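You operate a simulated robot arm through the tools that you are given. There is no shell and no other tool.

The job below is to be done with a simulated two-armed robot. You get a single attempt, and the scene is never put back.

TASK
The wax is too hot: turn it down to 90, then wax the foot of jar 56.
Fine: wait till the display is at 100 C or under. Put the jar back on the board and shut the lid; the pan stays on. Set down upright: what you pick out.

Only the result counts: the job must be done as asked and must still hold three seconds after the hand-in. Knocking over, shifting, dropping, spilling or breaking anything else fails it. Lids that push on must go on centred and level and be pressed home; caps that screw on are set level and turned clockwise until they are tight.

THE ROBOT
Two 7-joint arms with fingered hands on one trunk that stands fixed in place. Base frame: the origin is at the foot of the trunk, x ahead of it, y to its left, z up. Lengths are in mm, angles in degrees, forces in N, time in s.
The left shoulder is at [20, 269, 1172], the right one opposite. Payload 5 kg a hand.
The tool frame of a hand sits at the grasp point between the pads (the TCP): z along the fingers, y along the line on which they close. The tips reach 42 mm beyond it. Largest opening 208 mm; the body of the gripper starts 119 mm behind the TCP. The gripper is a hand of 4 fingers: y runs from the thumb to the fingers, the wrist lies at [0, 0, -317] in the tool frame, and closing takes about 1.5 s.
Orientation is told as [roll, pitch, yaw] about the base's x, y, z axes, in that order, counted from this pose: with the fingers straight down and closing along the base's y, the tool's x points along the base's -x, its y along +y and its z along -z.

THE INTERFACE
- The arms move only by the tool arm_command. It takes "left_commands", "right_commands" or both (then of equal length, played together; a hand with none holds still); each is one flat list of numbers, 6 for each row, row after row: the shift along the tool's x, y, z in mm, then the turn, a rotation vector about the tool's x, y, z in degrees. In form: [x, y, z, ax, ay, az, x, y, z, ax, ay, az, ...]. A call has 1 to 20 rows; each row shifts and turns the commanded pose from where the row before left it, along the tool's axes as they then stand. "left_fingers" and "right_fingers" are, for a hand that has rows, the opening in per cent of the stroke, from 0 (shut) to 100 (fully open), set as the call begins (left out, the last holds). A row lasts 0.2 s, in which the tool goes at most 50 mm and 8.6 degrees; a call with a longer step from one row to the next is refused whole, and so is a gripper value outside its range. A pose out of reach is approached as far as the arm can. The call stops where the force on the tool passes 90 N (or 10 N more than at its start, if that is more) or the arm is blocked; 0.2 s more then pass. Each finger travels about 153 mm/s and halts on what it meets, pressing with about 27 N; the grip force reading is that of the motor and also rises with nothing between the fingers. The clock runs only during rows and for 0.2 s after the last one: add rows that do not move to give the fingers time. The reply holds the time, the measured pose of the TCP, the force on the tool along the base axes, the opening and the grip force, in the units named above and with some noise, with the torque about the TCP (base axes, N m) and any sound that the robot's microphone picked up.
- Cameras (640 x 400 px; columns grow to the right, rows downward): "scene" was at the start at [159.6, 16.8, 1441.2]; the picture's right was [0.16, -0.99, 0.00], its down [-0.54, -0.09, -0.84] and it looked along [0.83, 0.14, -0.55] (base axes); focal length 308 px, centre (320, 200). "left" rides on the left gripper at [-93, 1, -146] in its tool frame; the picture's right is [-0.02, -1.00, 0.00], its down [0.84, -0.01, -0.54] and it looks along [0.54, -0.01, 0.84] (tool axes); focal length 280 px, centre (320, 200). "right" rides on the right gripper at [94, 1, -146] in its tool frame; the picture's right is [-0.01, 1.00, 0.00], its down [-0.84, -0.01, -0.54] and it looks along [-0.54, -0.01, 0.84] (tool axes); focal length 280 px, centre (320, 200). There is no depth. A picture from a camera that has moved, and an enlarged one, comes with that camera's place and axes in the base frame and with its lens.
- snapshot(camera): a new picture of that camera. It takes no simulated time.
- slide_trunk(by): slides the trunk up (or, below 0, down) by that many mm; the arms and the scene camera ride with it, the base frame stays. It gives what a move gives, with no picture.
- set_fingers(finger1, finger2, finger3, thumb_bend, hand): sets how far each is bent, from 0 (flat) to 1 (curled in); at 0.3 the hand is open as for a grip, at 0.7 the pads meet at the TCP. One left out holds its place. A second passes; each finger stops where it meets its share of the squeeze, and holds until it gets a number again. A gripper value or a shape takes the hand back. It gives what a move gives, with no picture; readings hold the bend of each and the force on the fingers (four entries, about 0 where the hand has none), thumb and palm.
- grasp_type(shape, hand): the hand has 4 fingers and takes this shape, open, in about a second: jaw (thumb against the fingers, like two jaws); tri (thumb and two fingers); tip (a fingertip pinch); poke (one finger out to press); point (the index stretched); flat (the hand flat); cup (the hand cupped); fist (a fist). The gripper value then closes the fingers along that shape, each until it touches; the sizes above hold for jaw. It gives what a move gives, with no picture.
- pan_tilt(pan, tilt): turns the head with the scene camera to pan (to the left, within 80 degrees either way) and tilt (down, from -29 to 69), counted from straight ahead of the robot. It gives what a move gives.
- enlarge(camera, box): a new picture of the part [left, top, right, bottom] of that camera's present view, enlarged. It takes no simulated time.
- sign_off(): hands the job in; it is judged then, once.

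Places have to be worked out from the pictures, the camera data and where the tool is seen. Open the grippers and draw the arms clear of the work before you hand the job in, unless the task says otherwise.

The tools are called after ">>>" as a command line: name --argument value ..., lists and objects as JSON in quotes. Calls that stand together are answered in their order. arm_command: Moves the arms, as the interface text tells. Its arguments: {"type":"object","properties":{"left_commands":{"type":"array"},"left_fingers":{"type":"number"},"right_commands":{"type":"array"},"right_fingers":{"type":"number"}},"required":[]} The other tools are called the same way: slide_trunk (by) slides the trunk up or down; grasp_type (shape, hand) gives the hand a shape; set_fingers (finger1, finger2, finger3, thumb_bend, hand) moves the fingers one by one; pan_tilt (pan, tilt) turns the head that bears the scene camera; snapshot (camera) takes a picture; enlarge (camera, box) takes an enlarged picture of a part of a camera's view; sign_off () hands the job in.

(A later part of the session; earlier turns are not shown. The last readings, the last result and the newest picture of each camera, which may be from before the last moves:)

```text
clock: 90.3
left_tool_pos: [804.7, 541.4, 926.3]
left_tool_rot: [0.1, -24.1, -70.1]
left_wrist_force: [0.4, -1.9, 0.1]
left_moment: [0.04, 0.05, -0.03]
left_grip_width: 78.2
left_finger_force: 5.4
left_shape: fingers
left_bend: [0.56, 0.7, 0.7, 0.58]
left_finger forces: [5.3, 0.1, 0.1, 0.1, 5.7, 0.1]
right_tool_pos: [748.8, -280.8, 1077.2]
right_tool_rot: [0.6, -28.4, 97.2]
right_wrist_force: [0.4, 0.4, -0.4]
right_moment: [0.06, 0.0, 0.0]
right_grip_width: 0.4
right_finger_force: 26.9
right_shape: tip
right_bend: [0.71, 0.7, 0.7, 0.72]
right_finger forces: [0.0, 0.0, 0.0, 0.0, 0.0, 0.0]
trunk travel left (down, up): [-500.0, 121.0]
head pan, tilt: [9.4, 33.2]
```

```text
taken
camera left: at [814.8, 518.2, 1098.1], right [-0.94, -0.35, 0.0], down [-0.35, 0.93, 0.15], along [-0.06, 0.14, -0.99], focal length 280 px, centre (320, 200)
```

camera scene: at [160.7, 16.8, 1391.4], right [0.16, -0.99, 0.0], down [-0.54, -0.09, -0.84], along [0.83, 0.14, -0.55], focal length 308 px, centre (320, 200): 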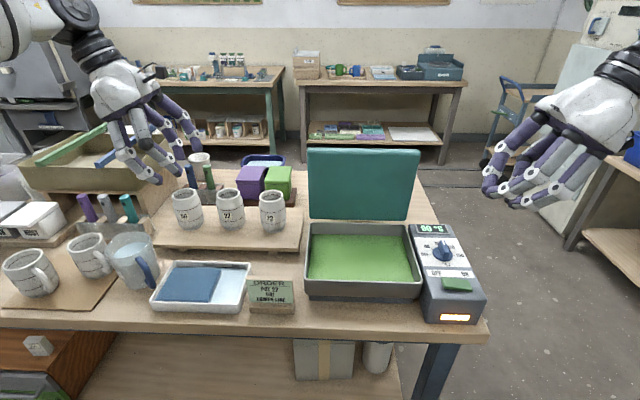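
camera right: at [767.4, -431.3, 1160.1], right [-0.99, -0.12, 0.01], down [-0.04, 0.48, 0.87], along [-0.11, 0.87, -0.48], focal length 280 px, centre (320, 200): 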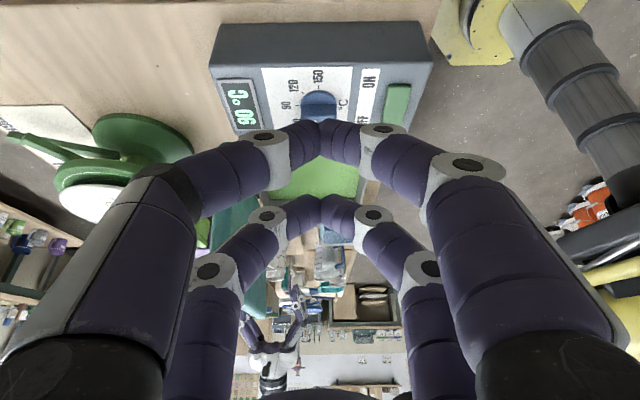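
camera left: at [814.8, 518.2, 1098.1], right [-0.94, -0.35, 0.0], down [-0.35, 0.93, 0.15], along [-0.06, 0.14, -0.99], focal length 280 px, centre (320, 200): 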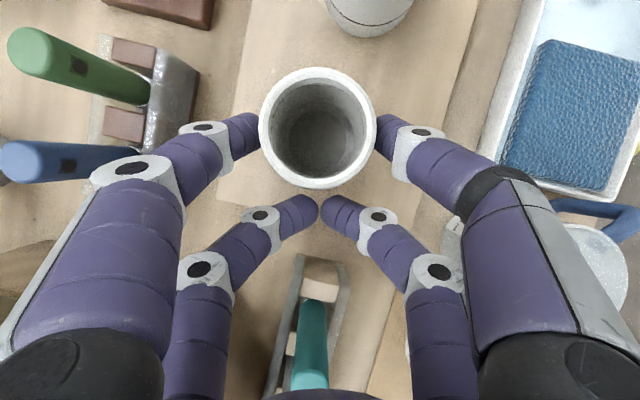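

Symmetric light contact again. The thumb is stronger, so I hold it at position (0.60) and drive finger1 to press at its full share.

>>> set_fingers --hand "left" --finger1 0.8 --thumb_bend 0.6

>>> snapshot --camera "left"

>>> enlarge --camera "scene" --box '[130, 160, 230, 235]'

```text
clock: 91.3
left_tool_pos: [804.7, 541.9, 926.3]
left_tool_rot: [0.0, -24.1, -70.2]
left_wrist_force: [0.7, 0.5, -0.2]
left_moment: [0.03, 0.01, 0.08]
left_grip_width: 77.5
left_finger_force: 6.9
left_shape: fingers
left_bend: [0.56, 0.7, 0.7, 0.58]
left_finger forces: [8.1, 0.0, 0.0, 0.0, 6.8, 0.0]
right_tool_pos: [749.5, -281.8, 1076.5]
right_tool_rot: [0.5, -28.4, 97.2]
right_wrist_force: [0.7, -0.4, 0.3]
right_moment: [0.0, 0.0, 0.01]
right_grip_width: 0.2
right_finger_force: 26.6
right_shape: tip
right_bend: [0.71, 0.7, 0.7, 0.72]
right_finger forces: [0.0, 0.0, 0.1, 0.1, 0.0, 0.1]
trunk travel left (down, up): [-500.0, 121.0]
head pan, tilt: [9.4, 33.2]
```

```text
taken
camera left: at [814.9, 518.3, 1098.2], right [-0.94, -0.35, 0.0], down [-0.35, 0.93, 0.15], along [-0.06, 0.14, -0.99], focal length 280 px, centre (320, 200)
```

left: 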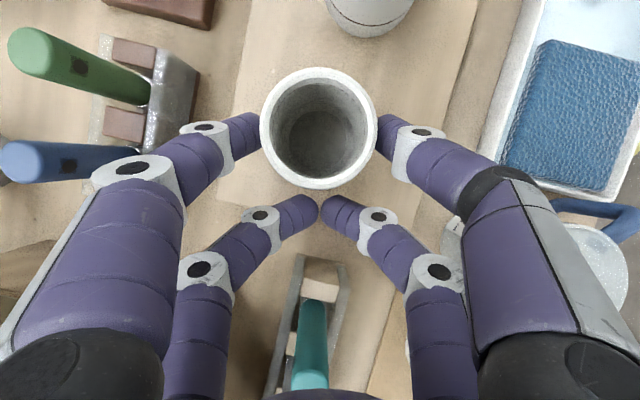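

```text
5.33 times, centred on (180, 198) of scene
camera zoom: at [161.1, 16.9, 1391.1], right [0.16, -0.99, 0.0], down [-0.54, -0.09, -0.84], along [0.83, 0.14, -0.55], focal length 1644 px, centre (1067, 213)
```

zoom: 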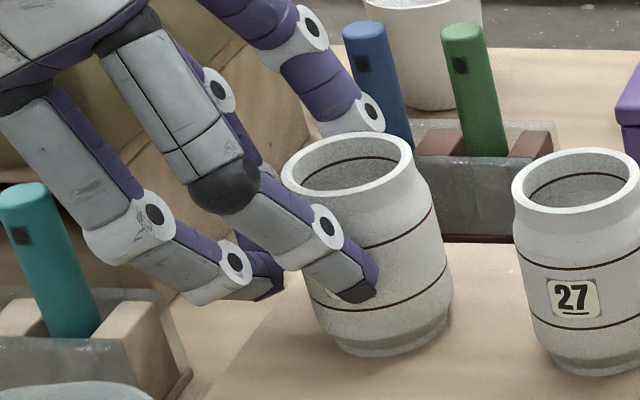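

Still symmetric at 7-8 N. I nudge the thumb target slightly up to get about 10-11 N without drift.

>>> set_fingers --hand "left" --thumb_bend 0.62

>>> set_fingers --hand "left" --thumb_bend 0.63

```text
clock: 92.3
left_tool_pos: [806.2, 543.0, 925.2]
left_tool_rot: [0.1, -24.2, -70.1]
left_wrist_force: [-0.3, 0.2, -0.2]
left_moment: [0.03, 0.07, -0.01]
left_grip_width: 76.9
left_finger_force: 10.1
left_shape: fingers
left_bend: [0.56, 0.7, 0.7, 0.59]
left_finger forces: [9.5, 0.0, 0.0, 0.0, 9.9, 0.0]
right_tool_pos: [748.2, -280.2, 1076.4]
right_tool_rot: [0.5, -28.5, 97.2]
right_wrist_force: [0.5, 0.1, -0.8]
right_moment: [-0.02, -0.01, 0.01]
right_grip_width: 0.2
right_finger_force: 26.9
right_shape: tip
right_bend: [0.71, 0.7, 0.7, 0.72]
right_finger forces: [0.1, 0.0, 0.0, 0.1, 0.0, 0.0]
trunk travel left (down, up): [-500.0, 121.0]
head pan, tilt: [9.4, 33.2]
```

```text
clock: 93.3
left_tool_pos: [805.5, 541.8, 925.4]
left_tool_rot: [0.1, -24.1, -70.2]
left_wrist_force: [0.5, 0.3, -0.2]
left_moment: [0.03, 0.02, -0.03]
left_grip_width: 76.6
left_finger_force: 10.7
left_shape: fingers
left_bend: [0.56, 0.7, 0.7, 0.6]
left_finger forces: [10.1, 0.0, 0.0, 0.0, 11.0, 0.0]
right_tool_pos: [748.5, -281.3, 1075.8]
right_tool_rot: [0.5, -28.5, 97.3]
right_wrist_force: [0.5, 0.0, -0.2]
right_moment: [0.0, 0.01, -0.01]
right_grip_width: 0.3
right_finger_force: 26.9
right_shape: tip
right_bend: [0.71, 0.7, 0.7, 0.72]
right_finger forces: [0.0, 0.0, 0.1, 0.1, 0.0, 0.1]
trunk travel left (down, up): [-500.0, 121.0]
head pan, tilt: [9.4, 33.2]
```

About 10.5 N each and stable. I lift gently by 15 mm and check for slip or tilt.

>>> arm_command --left_commands '[-2.05, 0, -4.6, 0, 0, 0, -2.05, 0, -4.6, 0, 0, 0, -2.05, 0, -4.6, 0, 0, 0, 0, 0, 0, 0, 0, 0, 0, 0, 0, 0, 0, 0]'

>>> snapshot --camera "left"

>>> enlarge --camera "scene" --box '[130, 160, 230, 235]'

```text
clock: 94.5
left_tool_pos: [804.3, 543.3, 941.4]
left_tool_rot: [0.0, -24.0, -70.1]
left_wrist_force: [0.5, -0.1, -2.4]
left_moment: [0.14, 0.03, -0.01]
left_grip_width: 77.1
left_finger_force: 10.3
left_shape: fingers
left_bend: [0.56, 0.7, 0.7, 0.6]
left_finger forces: [10.3, 0.0, 0.0, 0.1, 10.3, 0.0]
right_tool_pos: [748.3, -278.8, 1076.5]
right_tool_rot: [0.5, -28.3, 97.2]
right_wrist_force: [0.6, 0.0, -0.9]
right_moment: [-0.01, 0.0, 0.01]
right_grip_width: 0.2
right_finger_force: 26.5
right_shape: tip
right_bend: [0.71, 0.7, 0.7, 0.72]
right_finger forces: [0.0, 0.0, 0.1, 0.1, 0.0, 0.1]
trunk travel left (down, up): [-500.0, 121.0]
head pan, tilt: [9.4, 33.2]
```

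```text
taken
camera left: at [814.7, 519.3, 1112.8], right [-0.94, -0.35, 0.0], down [-0.35, 0.93, 0.15], along [-0.06, 0.14, -0.99], focal length 280 px, centre (320, 200)
```

left: 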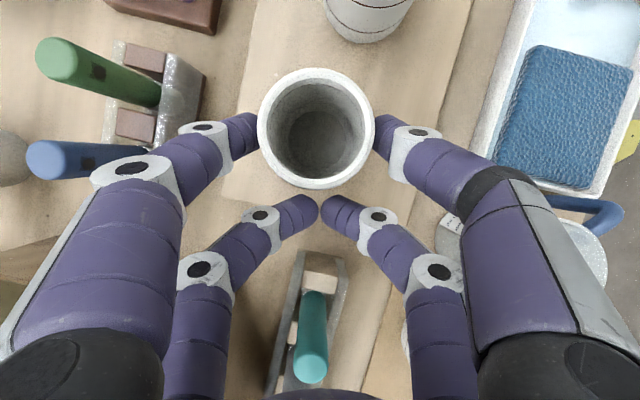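

```text
5.33 times, centred on (180, 198) of scene
camera zoom: at [161.2, 16.9, 1391.1], right [0.16, -0.99, 0.0], down [-0.54, -0.09, -0.84], along [0.83, 0.14, -0.55], focal length 1644 px, centre (1067, 213)
```

zoom: 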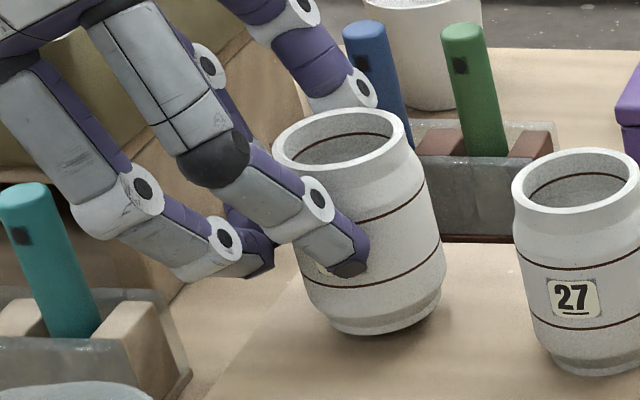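

Jar 56 hangs level (about 2.4 N). I raise it ~115 mm in gentle steps, then bring it 60 mm toward the robot to clear the other jars.

>>> arm_command --left_commands '[-3.9, 0, -8.7, 0, 0, 0, -7.8, 0, -17.5, 0, 0, 0, -7.8, 0, -17.5, 0, 0, 0, -7.8, 0, -17.5, 0, 0, 0, -7.8, 0, -17.5, 0, 0, 0, -7.8, 0, -17.5, 0, 0, 0, -3.9, 0, -8.7, 0, 0, 0, 2.1, -6.3, -0.9, 0, 0, 0, 4.1, -12.5, -1.9, 0, 0, 0, 4.1, -12.5, -1.9, 0, 0, 0, 4.1, -12.5, -1.9, 0, 0, 0, 4.1, -12.5, -1.9, 0, 0, 0, 0, 0, 0, 0, 0, 0]'

>>> snapshot --camera "left"

>>> snapshot --camera "scene"

```text
clock: 97.3
left_tool_pos: [744.9, 543.0, 1055.7]
left_tool_rot: [0.1, -24.1, -70.0]
left_wrist_force: [-0.6, -0.6, -2.9]
left_moment: [0.15, 0.08, 0.0]
left_grip_width: 76.9
left_finger_force: 10.6
left_shape: fingers
left_bend: [0.56, 0.7, 0.7, 0.6]
left_finger forces: [10.4, 0.1, 0.1, 0.0, 10.2, 0.1]
right_tool_pos: [749.9, -280.9, 1077.0]
right_tool_rot: [0.5, -28.3, 97.1]
right_wrist_force: [0.2, 0.6, 0.0]
right_moment: [0.03, 0.02, 0.01]
right_grip_width: 0.1
right_finger_force: 27.2
right_shape: tip
right_bend: [0.71, 0.7, 0.7, 0.72]
right_finger forces: [0.1, 0.1, 0.1, 0.1, 0.0, 0.0]
trunk travel left (down, up): [-500.0, 121.0]
head pan, tilt: [9.4, 33.2]
```

```text
taken
camera left: at [754.9, 518.6, 1228.1], right [-0.94, -0.35, 0.0], down [-0.35, 0.93, 0.15], along [-0.06, 0.14, -0.99], focal length 280 px, centre (320, 200)
```

left: 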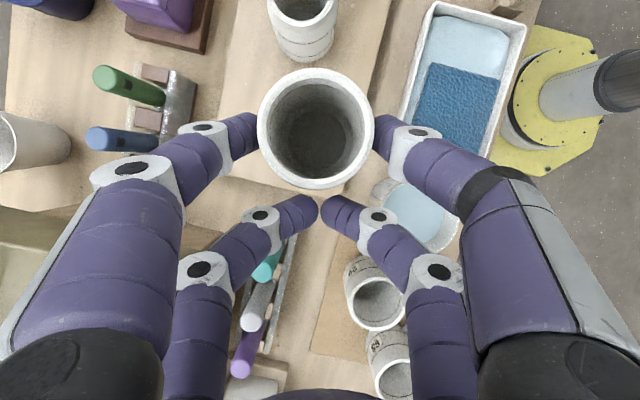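

```text
taken
camera scene: at [161.2, 16.7, 1391.0], right [0.16, -0.99, 0.0], down [-0.54, -0.09, -0.84], along [0.83, 0.14, -0.55], focal length 308 px, centre (320, 200)
```

scene: 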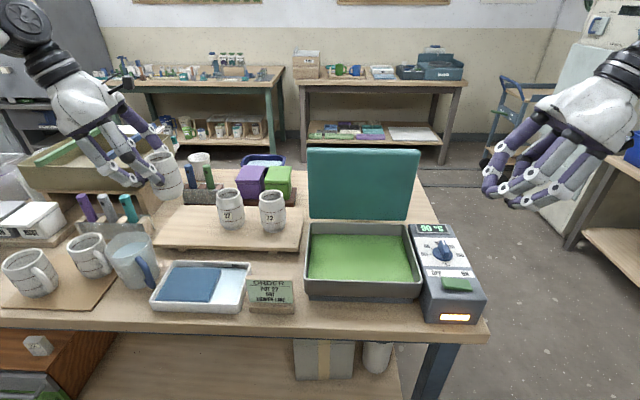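

Jar is held steady. I carry it across toward the pan, first half of the way.

>>> arm_command --left_commands '[-6, -3.5, 3.4, 0, 0, 0, -12, -6.9, 6.9, 0, 0, 0, -18, -10.4, 10.25, 0, 0, 0, -18, -10.4, 10.25, 0, 0, 0, -18, -10.4, 10.25, 0, 0, 0, -18, -10.4, 10.25, 0, 0, 0, -18, -10.4, 10.25, 0, 0, 0, -18, -10.4, 10.25, 0, 0, 0, -18, -10.4, 10.25, 0, 0, 0, -18, -10.4, 10.25, 0, 0, 0, -12, -6.9, 6.9, 0, 0, 0, -6, -3.5, 3.4, 0, 0, 0, 0, 0, 0, 0, 0, 0]'

>>> snapshot --camera "left"

>>> snapshot --camera "scene"

```text
clock: 100.1
left_tool_pos: [718.4, 313.8, 1034.8]
left_tool_rot: [0.2, -24.1, -70.1]
left_wrist_force: [0.1, 0.1, -3.4]
left_moment: [0.14, 0.02, -0.02]
left_grip_width: 77.1
left_finger_force: 9.9
left_shape: fingers
left_bend: [0.56, 0.7, 0.7, 0.6]
left_finger forces: [10.3, 0.0, 0.0, 0.0, 10.1, 0.1]
right_tool_pos: [749.0, -280.7, 1076.6]
right_tool_rot: [0.5, -28.4, 97.2]
right_wrist_force: [0.0, 0.3, -0.1]
right_moment: [0.0, -0.02, -0.02]
right_grip_width: 0.5
right_finger_force: 26.6
right_shape: tip
right_bend: [0.71, 0.7, 0.7, 0.72]
right_finger forces: [0.0, 0.0, 0.1, 0.1, 0.0, 0.1]
trunk travel left (down, up): [-500.0, 121.0]
head pan, tilt: [9.4, 33.2]
```

```text
taken
camera left: at [727.4, 289.4, 1206.5], right [-0.94, -0.35, 0.0], down [-0.35, 0.93, 0.15], along [-0.06, 0.14, -0.99], focal length 280 px, centre (320, 200)
```

left: 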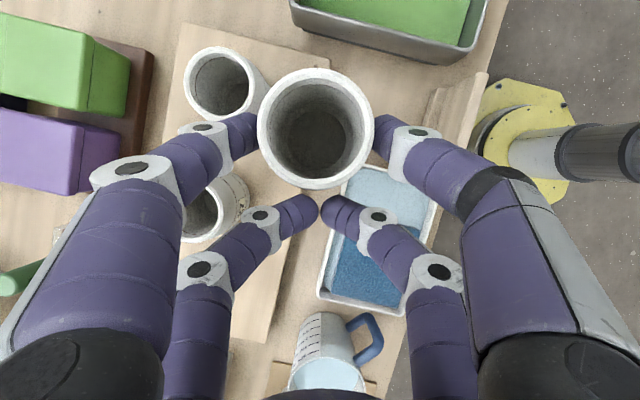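

```text
taken
camera scene: at [161.2, 16.9, 1391.1], right [0.16, -0.99, 0.0], down [-0.54, -0.09, -0.84], along [0.83, 0.14, -0.55], focal length 308 px, centre (320, 200)
```

scene: 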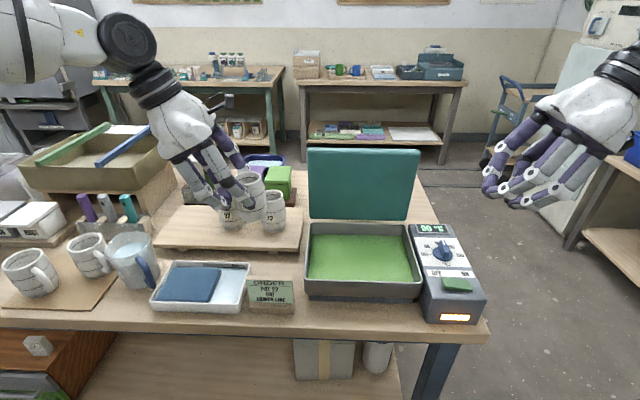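

Halfway across. I continue to the hover position above the left-centre of the wax pan.

>>> arm_command --left_commands '[-5.6, -3.3, 3.4, 0, 0, 0, -11.3, -6.7, 6.8, 0, 0, 0, -16.9, -10.03, 10.18, 0, 0, 0, -16.9, -10.03, 10.18, 0, 0, 0, -16.9, -10.03, 10.18, 0, 0, 0, -16.9, -10.03, 10.18, 0, 0, 0, -16.9, -10.03, 10.18, 0, 0, 0, -16.9, -10.03, 10.18, 0, 0, 0, -16.9, -10.03, 10.18, 0, 0, 0, -16.9, -10.03, 10.18, 0, 0, 0, -16.9, -10.03, 10.18, 0, 0, 0, -8.4, -5, 5.1, 0, 0, 0, 0, 0, 0, 0, 0, 0]'

>>> snapshot --camera "left"

>>> snapshot --camera "scene"

```text
clock: 102.9
left_tool_pos: [690.1, 87.7, 1009.0]
left_tool_rot: [0.2, -24.1, -70.2]
left_wrist_force: [1.3, -0.5, -3.6]
left_moment: [0.12, 0.09, -0.02]
left_grip_width: 76.9
left_finger_force: 10.6
left_shape: fingers
left_bend: [0.56, 0.7, 0.7, 0.6]
left_finger forces: [10.2, 0.1, 0.0, 0.0, 10.2, 0.0]
right_tool_pos: [747.9, -281.2, 1076.7]
right_tool_rot: [0.5, -28.4, 97.1]
right_wrist_force: [-0.1, 0.8, 0.6]
right_moment: [0.0, -0.01, -0.04]
right_grip_width: 0.3
right_finger_force: 27.0
right_shape: tip
right_bend: [0.71, 0.7, 0.7, 0.72]
right_finger forces: [0.0, 0.1, 0.1, 0.1, 0.0, 0.1]
trunk travel left (down, up): [-500.0, 121.0]
head pan, tilt: [9.4, 33.2]
```

```text
taken
camera left: at [699.6, 63.2, 1181.7], right [-0.94, -0.35, 0.0], down [-0.35, 0.93, 0.15], along [-0.06, 0.14, -0.99], focal length 280 px, centre (320, 200)
```

left: 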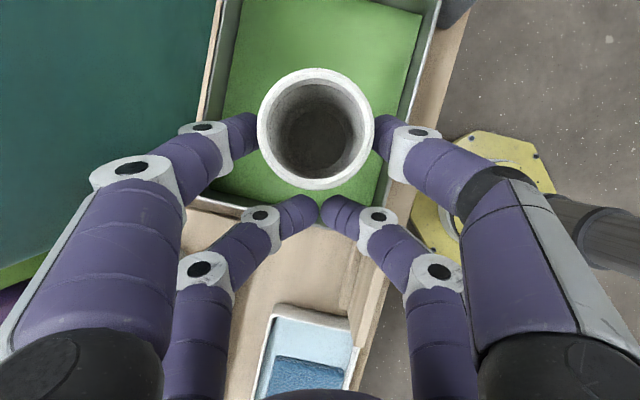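

```text
taken
camera scene: at [161.2, 16.8, 1391.1], right [0.16, -0.99, 0.0], down [-0.54, -0.09, -0.84], along [0.83, 0.14, -0.55], focal length 308 px, centre (320, 200)
```

scene: 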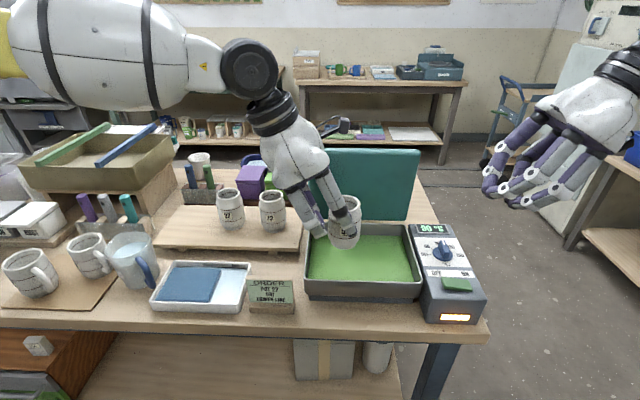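

The jar hovers over the pan. I zoom to check clearances to the pan's left wall and the jar's tilt.

>>> enlarge --camera "left" --box '[170, 30, 450, 230]'

>>> enlarge --camera "scene" --box '[290, 170, 450, 310]'

```text
2.00 times, centred on (310, 130) of left
camera zoom: at [699.6, 63.2, 1181.7], right [-0.94, -0.35, 0.0], down [-0.35, 0.93, 0.15], along [-0.06, 0.14, -0.99], focal length 561 px, centre (340, 340)
```

zoom: 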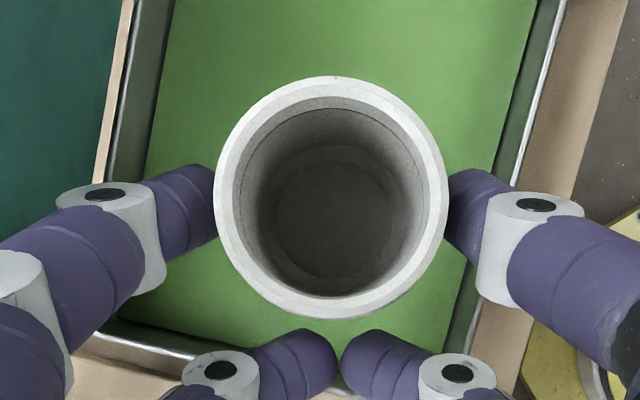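

```text
2.86 times, centred on (370, 240) of scene
camera zoom: at [161.2, 16.8, 1391.1], right [0.16, -0.99, 0.0], down [-0.54, -0.09, -0.84], along [0.83, 0.14, -0.55], focal length 880 px, centre (177, 86)
```

zoom: 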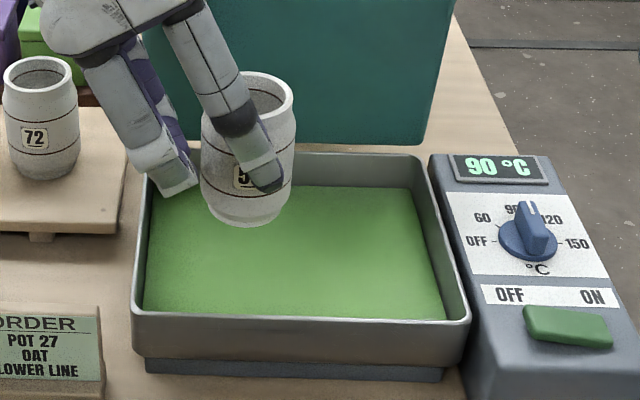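

Jar is within ~1.5° of vertical. I shift it 8 mm to the right for wall clearance and lower to about 10 mm above the wax.

>>> arm_command --left_commands '[3.1, -0.4, 10.9, 0, 0, 0, 3.1, -0.4, 10.9, 0, 0, 0, 3.1, -0.4, 10.9, 0, 0, 0, 3.1, -0.3, 10.8, 0, 0, 0, 3.3, -0.3, 10.8, 0, 0, 0, 0, 0, 0, 0, 0, 0]'

>>> enlarge --camera "left" --box '[170, 30, 450, 230]'

>>> enlarge --camera "scene" --box '[310, 190, 390, 270]'

```text
clock: 104.3
left_tool_pos: [690.1, 79.8, 954.3]
left_tool_rot: [0.2, -24.1, -70.0]
left_wrist_force: [0.0, -0.1, -3.4]
left_moment: [0.11, 0.01, 0.0]
left_grip_width: 76.9
left_finger_force: 10.0
left_shape: fingers
left_bend: [0.56, 0.7, 0.7, 0.6]
left_finger forces: [10.1, 0.0, 0.0, 0.0, 10.2, 0.0]
right_tool_pos: [748.0, -279.7, 1076.0]
right_tool_rot: [0.4, -28.4, 97.2]
right_wrist_force: [0.1, -0.5, -1.2]
right_moment: [-0.05, -0.03, -0.01]
right_grip_width: 0.3
right_finger_force: 27.0
right_shape: tip
right_bend: [0.71, 0.7, 0.7, 0.72]
right_finger forces: [0.1, 0.0, 0.1, 0.0, 0.0, 0.1]
trunk travel left (down, up): [-500.0, 121.0]
head pan, tilt: [9.4, 33.2]
```

```text
2.00 times, centred on (310, 130) of left
camera zoom: at [699.6, 54.2, 1125.8], right [-0.94, -0.35, 0.0], down [-0.35, 0.93, 0.15], along [-0.06, 0.14, -0.99], focal length 561 px, centre (340, 340)
```

zoom: 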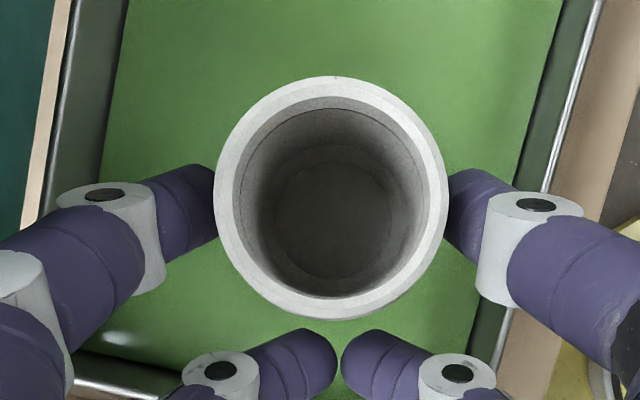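

```text
5.00 times, centred on (350, 230) of scene
camera zoom: at [161.1, 16.8, 1391.1], right [0.16, -0.99, 0.0], down [-0.54, -0.09, -0.84], along [0.83, 0.14, -0.55], focal length 1541 px, centre (170, 50)
```

zoom: 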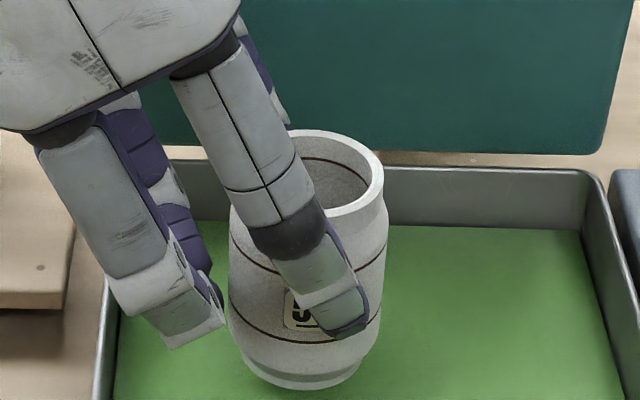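

Wax surface estimates to z≈850-854; jar base is now ~865. I lower 13 mm to about the surface and look closely at the foot.

>>> arm_command --left_commands '[1.8, 0, 4, 0, 0, 0, 1.8, 0, 4, 0, 0, 0, 1.7, 0, 3.9, 0, 0, 0, 0, 0, 0, 0, 0, 0]'

>>> enlarge --camera "scene" --box '[310, 240, 390, 290]'

```text
clock: 105.3
left_tool_pos: [689.5, 78.9, 941.4]
left_tool_rot: [0.1, -24.2, -70.0]
left_wrist_force: [0.3, 0.5, -3.1]
left_moment: [0.11, 0.05, -0.01]
left_grip_width: 77.0
left_finger_force: 10.6
left_shape: fingers
left_bend: [0.56, 0.7, 0.7, 0.6]
left_finger forces: [10.2, 0.0, 0.0, 0.1, 10.2, 0.1]
right_tool_pos: [748.6, -280.9, 1076.9]
right_tool_rot: [0.5, -28.4, 97.2]
right_wrist_force: [0.1, 0.2, -0.4]
right_moment: [-0.03, 0.02, -0.02]
right_grip_width: 0.4
right_finger_force: 27.1
right_shape: tip
right_bend: [0.71, 0.7, 0.7, 0.72]
right_finger forces: [0.0, 0.0, 0.0, 0.0, 0.0, 0.1]
trunk travel left (down, up): [-500.0, 121.0]
head pan, tilt: [9.4, 33.2]
```

```text
8.00 times, centred on (350, 265) of scene
camera zoom: at [161.2, 16.8, 1391.1], right [0.16, -0.99, 0.0], down [-0.54, -0.09, -0.84], along [0.83, 0.14, -0.55], focal length 2466 px, centre (80, -320)
```

zoom: 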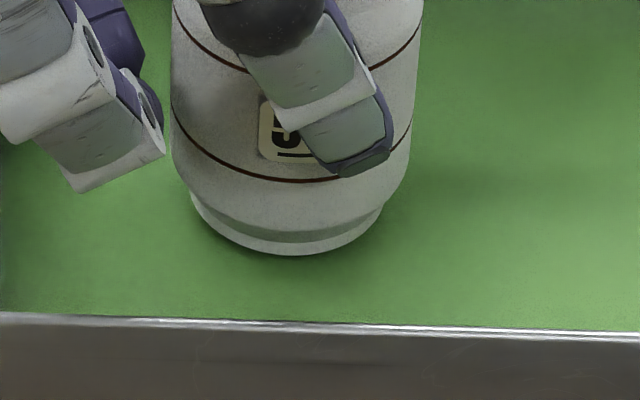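

The foot band (~10 mm) is still fully visible above the wax. I lower another 6 mm and look.

>>> arm_command --left_commands '[1.2, 0, 2.75, 0, 0, 0, 1.2, 0, 2.75, 0, 0, 0, 0, 0, 0, 0, 0, 0]'

>>> enlarge --camera "scene" --box '[310, 240, 390, 290]'

```text
clock: 106.1
left_tool_pos: [690.3, 79.9, 934.4]
left_tool_rot: [0.0, -24.0, -70.1]
left_wrist_force: [-0.6, 0.4, -2.6]
left_moment: [0.11, 0.08, 0.0]
left_grip_width: 77.0
left_finger_force: 10.3
left_shape: fingers
left_bend: [0.56, 0.7, 0.7, 0.6]
left_finger forces: [10.3, 0.0, 0.0, 0.0, 10.3, 0.0]
right_tool_pos: [748.0, -279.9, 1076.6]
right_tool_rot: [0.5, -28.4, 97.2]
right_wrist_force: [-0.7, 0.2, -0.2]
right_moment: [-0.02, -0.01, -0.03]
right_grip_width: 0.5
right_finger_force: 27.1
right_shape: tip
right_bend: [0.71, 0.7, 0.7, 0.72]
right_finger forces: [0.0, 0.0, 0.0, 0.0, 0.1, 0.0]
trunk travel left (down, up): [-500.0, 121.0]
head pan, tilt: [9.4, 33.2]
```

```text
8.00 times, centred on (350, 265) of scene
camera zoom: at [161.2, 16.8, 1391.1], right [0.16, -0.99, 0.0], down [-0.54, -0.09, -0.84], along [0.83, 0.14, -0.55], focal length 2466 px, centre (80, -320)
```

zoom: 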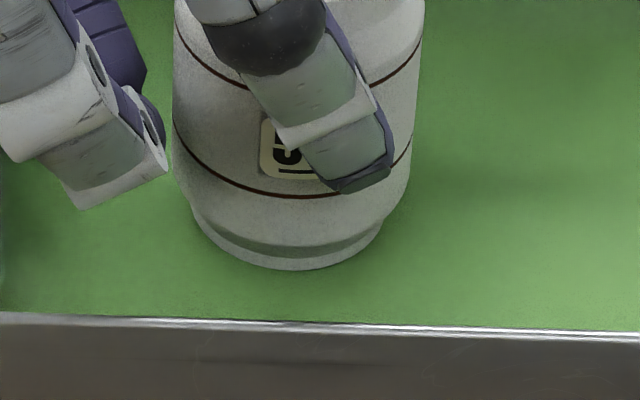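

Foot bottom to lower line spacing is unchanged (75 px), so still not in the wax. I lower another 5 mm.

>>> arm_command --left_commands '[1.0, 0, 2.3, 0, 0, 0, 1.0, 0, 2.3, 0, 0, 0, 0, 0, 0, 0, 0, 0]'

>>> enlarge --camera "scene" --box '[310, 240, 390, 290]'

>>> enlarge --camera "left" --box '[170, 30, 450, 230]'

```text
clock: 106.9
left_tool_pos: [690.5, 78.4, 929.6]
left_tool_rot: [0.1, -24.2, -70.0]
left_wrist_force: [-0.5, -0.8, -3.1]
left_moment: [0.12, 0.04, 0.0]
left_grip_width: 76.8
left_finger_force: 9.7
left_shape: fingers
left_bend: [0.56, 0.7, 0.7, 0.6]
left_finger forces: [10.3, 0.1, 0.0, 0.0, 10.2, 0.0]
right_tool_pos: [749.2, -279.2, 1076.2]
right_tool_rot: [0.6, -28.3, 97.2]
right_wrist_force: [0.0, -0.5, 0.2]
right_moment: [-0.01, -0.01, 0.01]
right_grip_width: 0.3
right_finger_force: 27.4
right_shape: tip
right_bend: [0.71, 0.7, 0.7, 0.72]
right_finger forces: [0.0, 0.1, 0.1, 0.0, 0.0, 0.1]
trunk travel left (down, up): [-500.0, 121.0]
head pan, tilt: [9.4, 33.2]
```

```text
8.00 times, centred on (350, 265) of scene
camera zoom: at [161.2, 16.8, 1391.1], right [0.16, -0.99, 0.0], down [-0.54, -0.09, -0.84], along [0.83, 0.14, -0.55], focal length 2466 px, centre (80, -320)
```

zoom: 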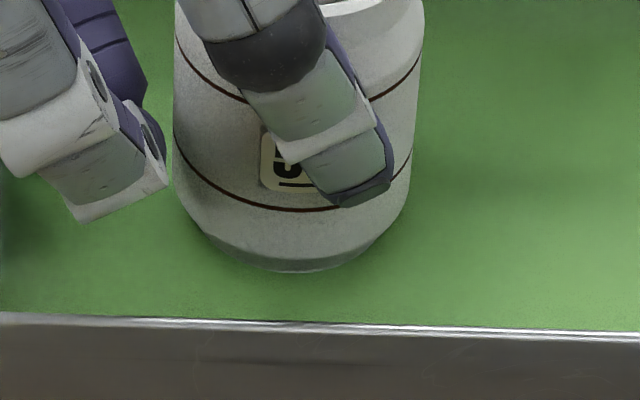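

```text
2.00 times, centred on (310, 130) of left
camera zoom: at [699.8, 53.9, 1101.3], right [-0.94, -0.35, 0.0], down [-0.35, 0.93, 0.15], along [-0.06, 0.14, -0.99], focal length 561 px, centre (340, 340)
```

zoom: 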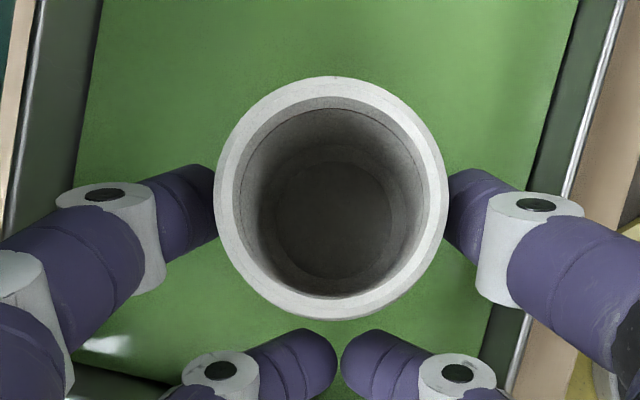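

Spacing fell to ~62 px: about 5 mm of the foot is in the wax. I go ~3.5 mm deeper so nearly the whole 10 mm foot is coated.

>>> arm_command --left_commands '[0.7, 0, 1.6, 0, 0, 0, 0.7, 0, 1.6, 0, 0, 0, 0, 0, 0, 0, 0, 0]'

>>> enlarge --camera "scene" --box '[310, 240, 390, 290]'

```text
clock: 107.7
left_tool_pos: [690.3, 77.5, 926.3]
left_tool_rot: [0.1, -24.0, -70.1]
left_wrist_force: [0.2, 0.2, -3.4]
left_moment: [0.16, 0.05, 0.03]
left_grip_width: 77.3
left_finger_force: 10.4
left_shape: fingers
left_bend: [0.56, 0.7, 0.7, 0.6]
left_finger forces: [10.3, 0.0, 0.1, 0.1, 10.3, 0.0]
right_tool_pos: [747.9, -280.4, 1075.1]
right_tool_rot: [0.5, -28.4, 97.3]
right_wrist_force: [0.4, 0.2, -0.1]
right_moment: [-0.01, -0.01, 0.02]
right_grip_width: 0.4
right_finger_force: 26.6
right_shape: tip
right_bend: [0.71, 0.7, 0.7, 0.72]
right_finger forces: [0.0, 0.1, 0.0, 0.0, 0.0, 0.0]
trunk travel left (down, up): [-500.0, 121.0]
head pan, tilt: [9.4, 33.2]
```

```text
8.00 times, centred on (350, 265) of scene
camera zoom: at [161.2, 16.8, 1391.1], right [0.16, -0.99, 0.0], down [-0.54, -0.09, -0.84], along [0.83, 0.14, -0.55], focal length 2466 px, centre (80, -320)
```

zoom: 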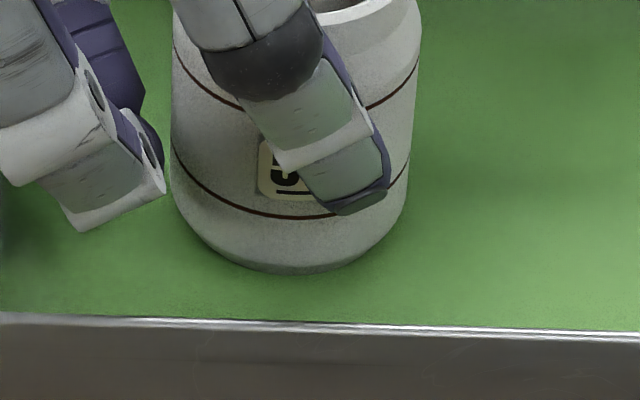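

Nearly the whole foot is in the wax (~8.5 mm), body still clear. I hold it there about 2 s.

>>> arm_command --left_commands '[0, 0, 0, 0, 0, 0, 0, 0, 0, 0, 0, 0, 0, 0, 0, 0, 0, 0, 0, 0, 0, 0, 0, 0, 0, 0, 0, 0, 0, 0, 0, 0, 0, 0, 0, 0, 0, 0, 0, 0, 0, 0, 0, 0, 0, 0, 0, 0, 0, 0, 0, 0, 0, 0]'

>>> enlarge --camera "scene" --box '[310, 240, 490, 350]'

```text
clock: 109.7
left_tool_pos: [691.3, 77.7, 925.9]
left_tool_rot: [0.2, -24.1, -70.1]
left_wrist_force: [0.0, -0.1, -3.9]
left_moment: [0.1, 0.02, 0.0]
left_grip_width: 76.9
left_finger_force: 10.5
left_shape: fingers
left_bend: [0.56, 0.7, 0.7, 0.6]
left_finger forces: [10.3, 0.0, 0.0, 0.1, 10.2, 0.1]
right_tool_pos: [748.0, -280.1, 1077.2]
right_tool_rot: [0.5, -28.4, 97.2]
right_wrist_force: [-0.8, 0.0, 0.8]
right_moment: [0.02, -0.02, 0.03]
right_grip_width: 0.1
right_finger_force: 27.0
right_shape: tip
right_bend: [0.71, 0.7, 0.7, 0.72]
right_finger forces: [0.0, 0.0, 0.1, 0.0, 0.0, 0.0]
trunk travel left (down, up): [-500.0, 121.0]
head pan, tilt: [9.4, 33.2]
```

```text
3.56 times, centred on (400, 295) of scene
camera zoom: at [161.2, 16.8, 1391.1], right [0.16, -0.99, 0.0], down [-0.54, -0.09, -0.84], along [0.83, 0.14, -0.55], focal length 1096 px, centre (36, -138)
```

zoom: 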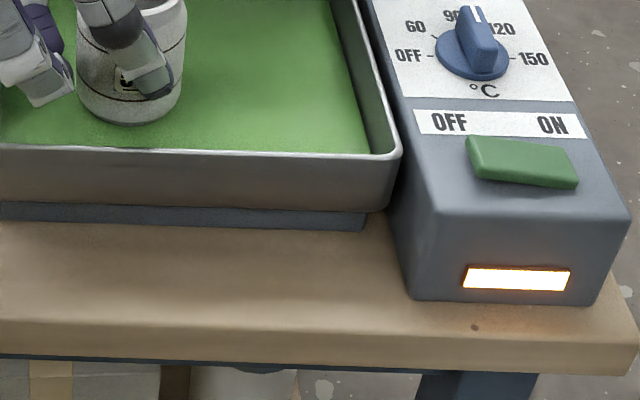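

Now I lift the jar slowly straight up ~22 mm above the wax and check the coating on the foot.

>>> arm_command --left_commands '[-1.2, 0, -2.75, 0, 0, 0, -1.6, 0, -3.65, 0, 0, 0, -2.05, 0, -4.6, 0, 0, 0, -2.05, 0, -4.6, 0, 0, 0, -2.05, 0, -4.6, 0, 0, 0, -2.05, 0, -4.6, 0, 0, 0, -1.2, 0, -2.75, 0, 0, 0, 0, 0, 0, 0, 0, 0]'

>>> enlarge --camera "scene" --box '[310, 230, 390, 280]'

```text
clock: 111.5
left_tool_pos: [690.6, 79.1, 956.7]
left_tool_rot: [0.1, -24.1, -70.0]
left_wrist_force: [0.5, -0.6, -2.7]
left_moment: [0.13, 0.06, -0.04]
left_grip_width: 76.8
left_finger_force: 10.6
left_shape: fingers
left_bend: [0.56, 0.7, 0.7, 0.6]
left_finger forces: [10.2, 0.1, 0.0, 0.1, 10.2, 0.0]
right_tool_pos: [748.2, -280.5, 1075.2]
right_tool_rot: [0.6, -28.4, 97.2]
right_wrist_force: [-0.2, 0.0, -0.6]
right_moment: [0.02, 0.02, -0.02]
right_grip_width: 0.2
right_finger_force: 26.8
right_shape: tip
right_bend: [0.71, 0.7, 0.7, 0.72]
right_finger forces: [0.0, 0.1, 0.0, 0.0, 0.1, 0.0]
trunk travel left (down, up): [-500.0, 121.0]
head pan, tilt: [9.4, 33.2]
```

```text
8.00 times, centred on (350, 255) of scene
camera zoom: at [161.2, 16.8, 1391.1], right [0.16, -0.99, 0.0], down [-0.54, -0.09, -0.84], along [0.83, 0.14, -0.55], focal length 2466 px, centre (80, -240)
```

zoom: 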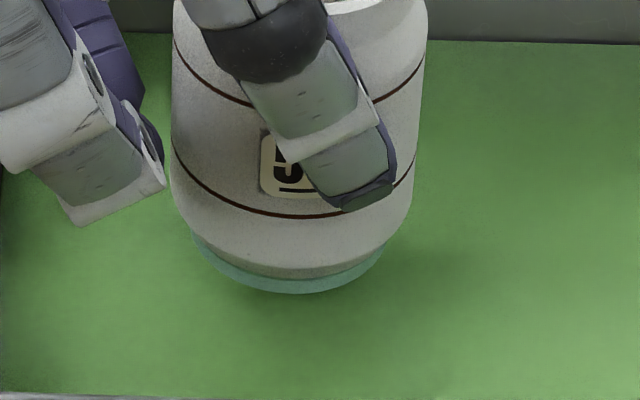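

The foot is evenly coated teal-green all round the visible side, the body stays clean. I let it drip ~2 s, then carry it back up and out along the same path.

>>> arm_command --left_commands '[0, 0, 0, 0, 0, 0, 0, 0, 0, 0, 0, 0, 0, 0, 0, 0, 0, 0, 0, 0, 0, 0, 0, 0, 0, 0, 0, 0, 0, 0, 0, 0, 0, 0, 0, 0, 0, 0, 0, 0, 0, 0, 0, 0, 0, 0, 0, 0, -2.05, 0, -4.6, 0, 0, 0, -4.1, 0, -9.1, 0, 0, 0, -5.1, 0, -11.4, 0, 0, 0, -5.1, 0, -11.4, 0, 0, 0, -5.1, 0, -11.4, 0, 0, 0, -2.05, 0, -4.6, 0, 0, 0, 0, 0, 0, 0, 0, 0]'

>>> enlarge --camera "scene" --box '[290, 170, 450, 310]'

```text
clock: 114.7
left_tool_pos: [687.8, 78.2, 1015.3]
left_tool_rot: [0.1, -24.1, -70.1]
left_wrist_force: [0.3, 1.0, -3.7]
left_moment: [0.12, 0.04, 0.02]
left_grip_width: 77.0
left_finger_force: 10.4
left_shape: fingers
left_bend: [0.56, 0.7, 0.7, 0.6]
left_finger forces: [10.4, 0.0, 0.1, 0.0, 10.2, 0.0]
right_tool_pos: [748.6, -280.4, 1076.5]
right_tool_rot: [0.5, -28.4, 97.2]
right_wrist_force: [-0.2, 0.5, 0.0]
right_moment: [0.01, 0.0, -0.04]
right_grip_width: 0.3
right_finger_force: 26.7
right_shape: tip
right_bend: [0.71, 0.7, 0.7, 0.72]
right_finger forces: [0.0, 0.0, 0.0, 0.0, 0.1, 0.0]
trunk travel left (down, up): [-500.0, 121.0]
head pan, tilt: [9.4, 33.2]
```

```text
2.86 times, centred on (370, 240) of scene
camera zoom: at [161.3, 16.9, 1391.0], right [0.16, -0.99, 0.0], down [-0.54, -0.09, -0.84], along [0.83, 0.14, -0.55], focal length 880 px, centre (177, 86)
```

zoom: 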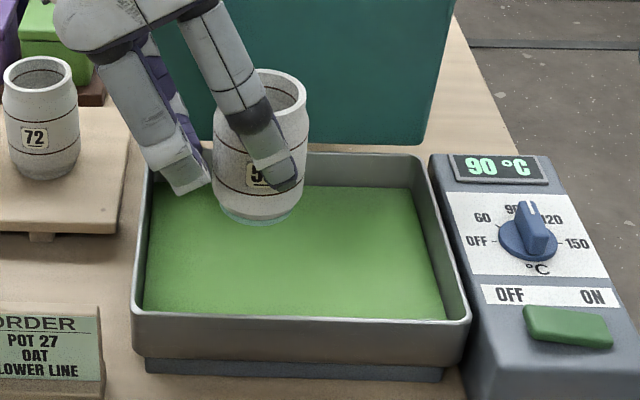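

Coating is good. I carry the jar back toward the board in two gentle stages.

>>> arm_command --left_commands '[6, 3.5, -3.45, 0, 0, 0, 12.2, 7.1, -7.0, 0, 0, 0, 18.2, 10.6, -10.45, 0, 0, 0, 18.2, 10.6, -10.45, 0, 0, 0, 18.2, 10.6, -10.45, 0, 0, 0, 18.2, 10.6, -10.45, 0, 0, 0, 18.2, 10.6, -10.45, 0, 0, 0, 18.2, 10.6, -10.45, 0, 0, 0, 18.2, 10.6, -10.45, 0, 0, 0, 18.2, 10.6, -10.45, 0, 0, 0, 18.2, 10.6, -10.45, 0, 0, 0, 18.2, 10.6, -10.45, 0, 0, 0]'

>>> arm_command --left_commands '[18.2, 10.6, -10.45, 0, 0, 0, 18.2, 10.6, -10.45, 0, 0, 0, 18.2, 10.6, -10.45, 0, 0, 0, 18.2, 10.6, -10.45, 0, 0, 0, 18.2, 10.6, -10.45, 0, 0, 0, 18.2, 10.6, -10.45, 0, 0, 0, 18.2, 10.6, -10.45, 0, 0, 0, 12.2, 7.1, -7.0, 0, 0, 0, 6, 3.5, -3.45, 0, 0, 0, 0, 0, 0, 0, 0, 0]'

>>> snapshot --camera "left"

>>> snapshot --camera "scene"

```text
clock: 117.3
left_tool_pos: [719.6, 335.6, 1034.9]
left_tool_rot: [0.0, -24.0, -70.1]
left_wrist_force: [0.3, -0.9, -3.5]
left_moment: [0.04, 0.02, -0.02]
left_grip_width: 76.7
left_finger_force: 9.9
left_shape: fingers
left_bend: [0.56, 0.7, 0.7, 0.6]
left_finger forces: [10.4, 0.0, 0.1, 0.1, 10.2, 0.1]
right_tool_pos: [748.5, -279.2, 1076.3]
right_tool_rot: [0.5, -28.5, 97.3]
right_wrist_force: [0.3, 0.0, -0.1]
right_moment: [-0.05, 0.02, 0.01]
right_grip_width: 0.2
right_finger_force: 27.0
right_shape: tip
right_bend: [0.71, 0.7, 0.7, 0.72]
right_finger forces: [0.1, 0.0, 0.0, 0.0, 0.1, 0.0]
trunk travel left (down, up): [-500.0, 121.0]
head pan, tilt: [9.4, 33.2]
```

```text
clock: 119.5
left_tool_pos: [744.7, 518.5, 1055.6]
left_tool_rot: [0.1, -24.1, -70.0]
left_wrist_force: [-0.5, -0.5, -3.6]
left_moment: [0.12, 0.03, -0.02]
left_grip_width: 76.6
left_finger_force: 10.5
left_shape: fingers
left_bend: [0.56, 0.7, 0.7, 0.6]
left_finger forces: [10.1, 0.0, 0.0, 0.0, 10.1, 0.0]
right_tool_pos: [749.0, -280.3, 1076.1]
right_tool_rot: [0.5, -28.4, 97.2]
right_wrist_force: [-0.4, -0.2, 0.6]
right_moment: [0.01, -0.01, 0.0]
right_grip_width: 0.4
right_finger_force: 27.2
right_shape: tip
right_bend: [0.71, 0.7, 0.7, 0.72]
right_finger forces: [0.1, 0.0, 0.0, 0.0, 0.0, 0.0]
trunk travel left (down, up): [-500.0, 121.0]
head pan, tilt: [9.4, 33.2]
```

```text
taken
camera left: at [753.7, 495.2, 1227.8], right [-0.94, -0.35, 0.0], down [-0.35, 0.93, 0.15], along [-0.06, 0.14, -0.99], focal length 280 px, centre (320, 200)
```

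left: 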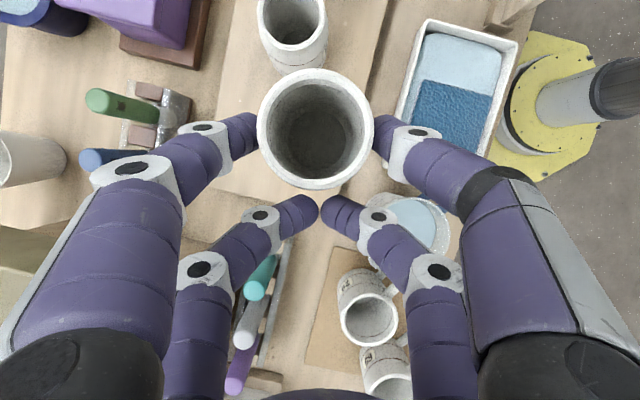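

```text
taken
camera scene: at [161.3, 16.9, 1391.1], right [0.16, -0.99, 0.0], down [-0.54, -0.09, -0.84], along [0.83, 0.14, -0.55], focal length 308 px, centre (320, 200)
```

scene: 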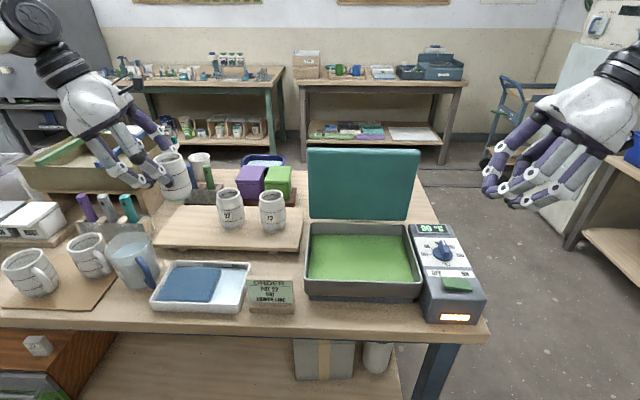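

I move over the original spot (jar axis ≈(806, 498)) and lower to about 9 mm above the board.

>>> arm_command --left_commands '[0.2, 6, -0.1, 0, 0, 0, 0.5, 15, -0.2, 0, 0, 0, 0.5, 15, -0.3, 0, 0, 0, 0.5, 12.9, -0.2, 0, 0, 0, 3.5, 0, 7.8, 0, 0, 0, 7, 0, 15.6, 0, 0, 0, 7, 0, 15.6, 0, 0, 0, 7, 0, 15.6, 0, 0, 0, 7, 0, 15.6, 0, 0, 0, 7, 0, 15.6, 0, 0, 0, 7, 0, 15.6, 0, 0, 0, 3.5, 0, 7.8, 0, 0, 0, 0, 0, 0, 0, 0, 0]'

>>> snapshot --camera "left"

>>> enlarge --camera "scene" --box '[130, 160, 230, 235]'

```text
clock: 122.3
left_tool_pos: [790.5, 539.1, 935.1]
left_tool_rot: [0.1, -24.1, -70.1]
left_wrist_force: [0.0, 0.5, -3.4]
left_moment: [0.06, 0.05, -0.02]
left_grip_width: 76.8
left_finger_force: 10.3
left_shape: fingers
left_bend: [0.56, 0.7, 0.7, 0.6]
left_finger forces: [10.2, 0.1, 0.1, 0.0, 10.1, 0.1]
right_tool_pos: [748.3, -279.1, 1076.6]
right_tool_rot: [0.5, -28.4, 97.2]
right_wrist_force: [1.2, 0.3, 0.0]
right_moment: [0.03, 0.0, -0.02]
right_grip_width: 0.2
right_finger_force: 27.0
right_shape: tip
right_bend: [0.71, 0.7, 0.7, 0.72]
right_finger forces: [0.0, 0.0, 0.0, 0.0, 0.0, 0.0]
trunk travel left (down, up): [-500.0, 121.0]
head pan, tilt: [9.4, 33.2]
```

```text
taken
camera left: at [799.4, 515.1, 1106.0], right [-0.94, -0.35, 0.0], down [-0.35, 0.93, 0.15], along [-0.06, 0.14, -0.99], focal length 280 px, centre (320, 200)
```

left: 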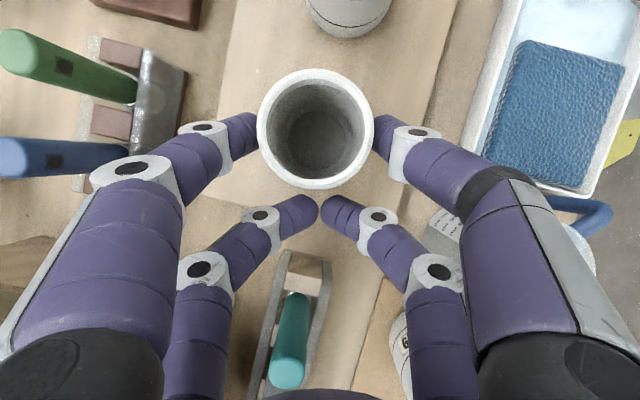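

```text
5.33 times, centred on (180, 198) of scene
camera zoom: at [161.2, 16.9, 1391.1], right [0.16, -0.99, 0.0], down [-0.54, -0.09, -0.84], along [0.83, 0.14, -0.55], focal length 1644 px, centre (1067, 213)
```

zoom: 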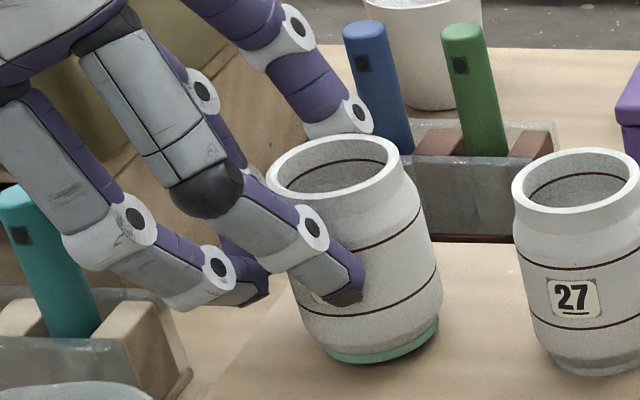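

The jar with its waxed foot hovers just above the board. I lower in 2-3 mm steps watching for contact force.

>>> arm_command --left_commands '[1.2, 0, 2.75, 0, 0, 0, 1.2, 0, 2.75, 0, 0, 0, 0, 0, 0, 0, 0, 0]'

>>> arm_command --left_commands '[0.6, 0, 1.4, 0, 0, 0, 0.6, 0, 1.4, 0, 0, 0, 0, 0, 0, 0, 0, 0]'

```text
clock: 123.1
left_tool_pos: [792.1, 538.8, 929.1]
left_tool_rot: [0.1, -24.1, -70.1]
left_wrist_force: [-0.3, 0.7, -4.0]
left_moment: [0.14, 0.02, 0.0]
left_grip_width: 77.0
left_finger_force: 10.1
left_shape: fingers
left_bend: [0.56, 0.7, 0.7, 0.6]
left_finger forces: [10.1, 0.0, 0.0, 0.1, 10.1, 0.1]
right_tool_pos: [749.1, -279.9, 1076.2]
right_tool_rot: [0.6, -28.4, 97.2]
right_wrist_force: [0.6, -0.6, -0.4]
right_moment: [-0.03, 0.02, 0.01]
right_grip_width: 0.5
right_finger_force: 27.1
right_shape: tip
right_bend: [0.71, 0.7, 0.7, 0.72]
right_finger forces: [0.1, 0.0, 0.1, 0.1, 0.0, 0.1]
trunk travel left (down, up): [-500.0, 121.0]
head pan, tilt: [9.4, 33.2]
```

```text
clock: 123.9
left_tool_pos: [790.4, 537.7, 926.2]
left_tool_rot: [0.2, -24.2, -70.0]
left_wrist_force: [0.3, 0.6, 4.6]
left_moment: [-0.13, -0.15, 0.0]
left_grip_width: 76.6
left_finger_force: 10.8
left_shape: fingers
left_bend: [0.56, 0.7, 0.7, 0.6]
left_finger forces: [11.0, 0.0, 0.0, 0.0, 10.2, 0.0]
right_tool_pos: [749.1, -281.4, 1075.5]
right_tool_rot: [0.4, -28.3, 97.3]
right_wrist_force: [-0.1, -0.2, 0.5]
right_moment: [0.02, 0.0, -0.03]
right_grip_width: 0.3
right_finger_force: 26.4
right_shape: tip
right_bend: [0.71, 0.7, 0.7, 0.72]
right_finger forces: [0.1, 0.1, 0.1, 0.0, 0.0, 0.1]
trunk travel left (down, up): [-500.0, 121.0]
head pan, tilt: [9.4, 33.2]
```

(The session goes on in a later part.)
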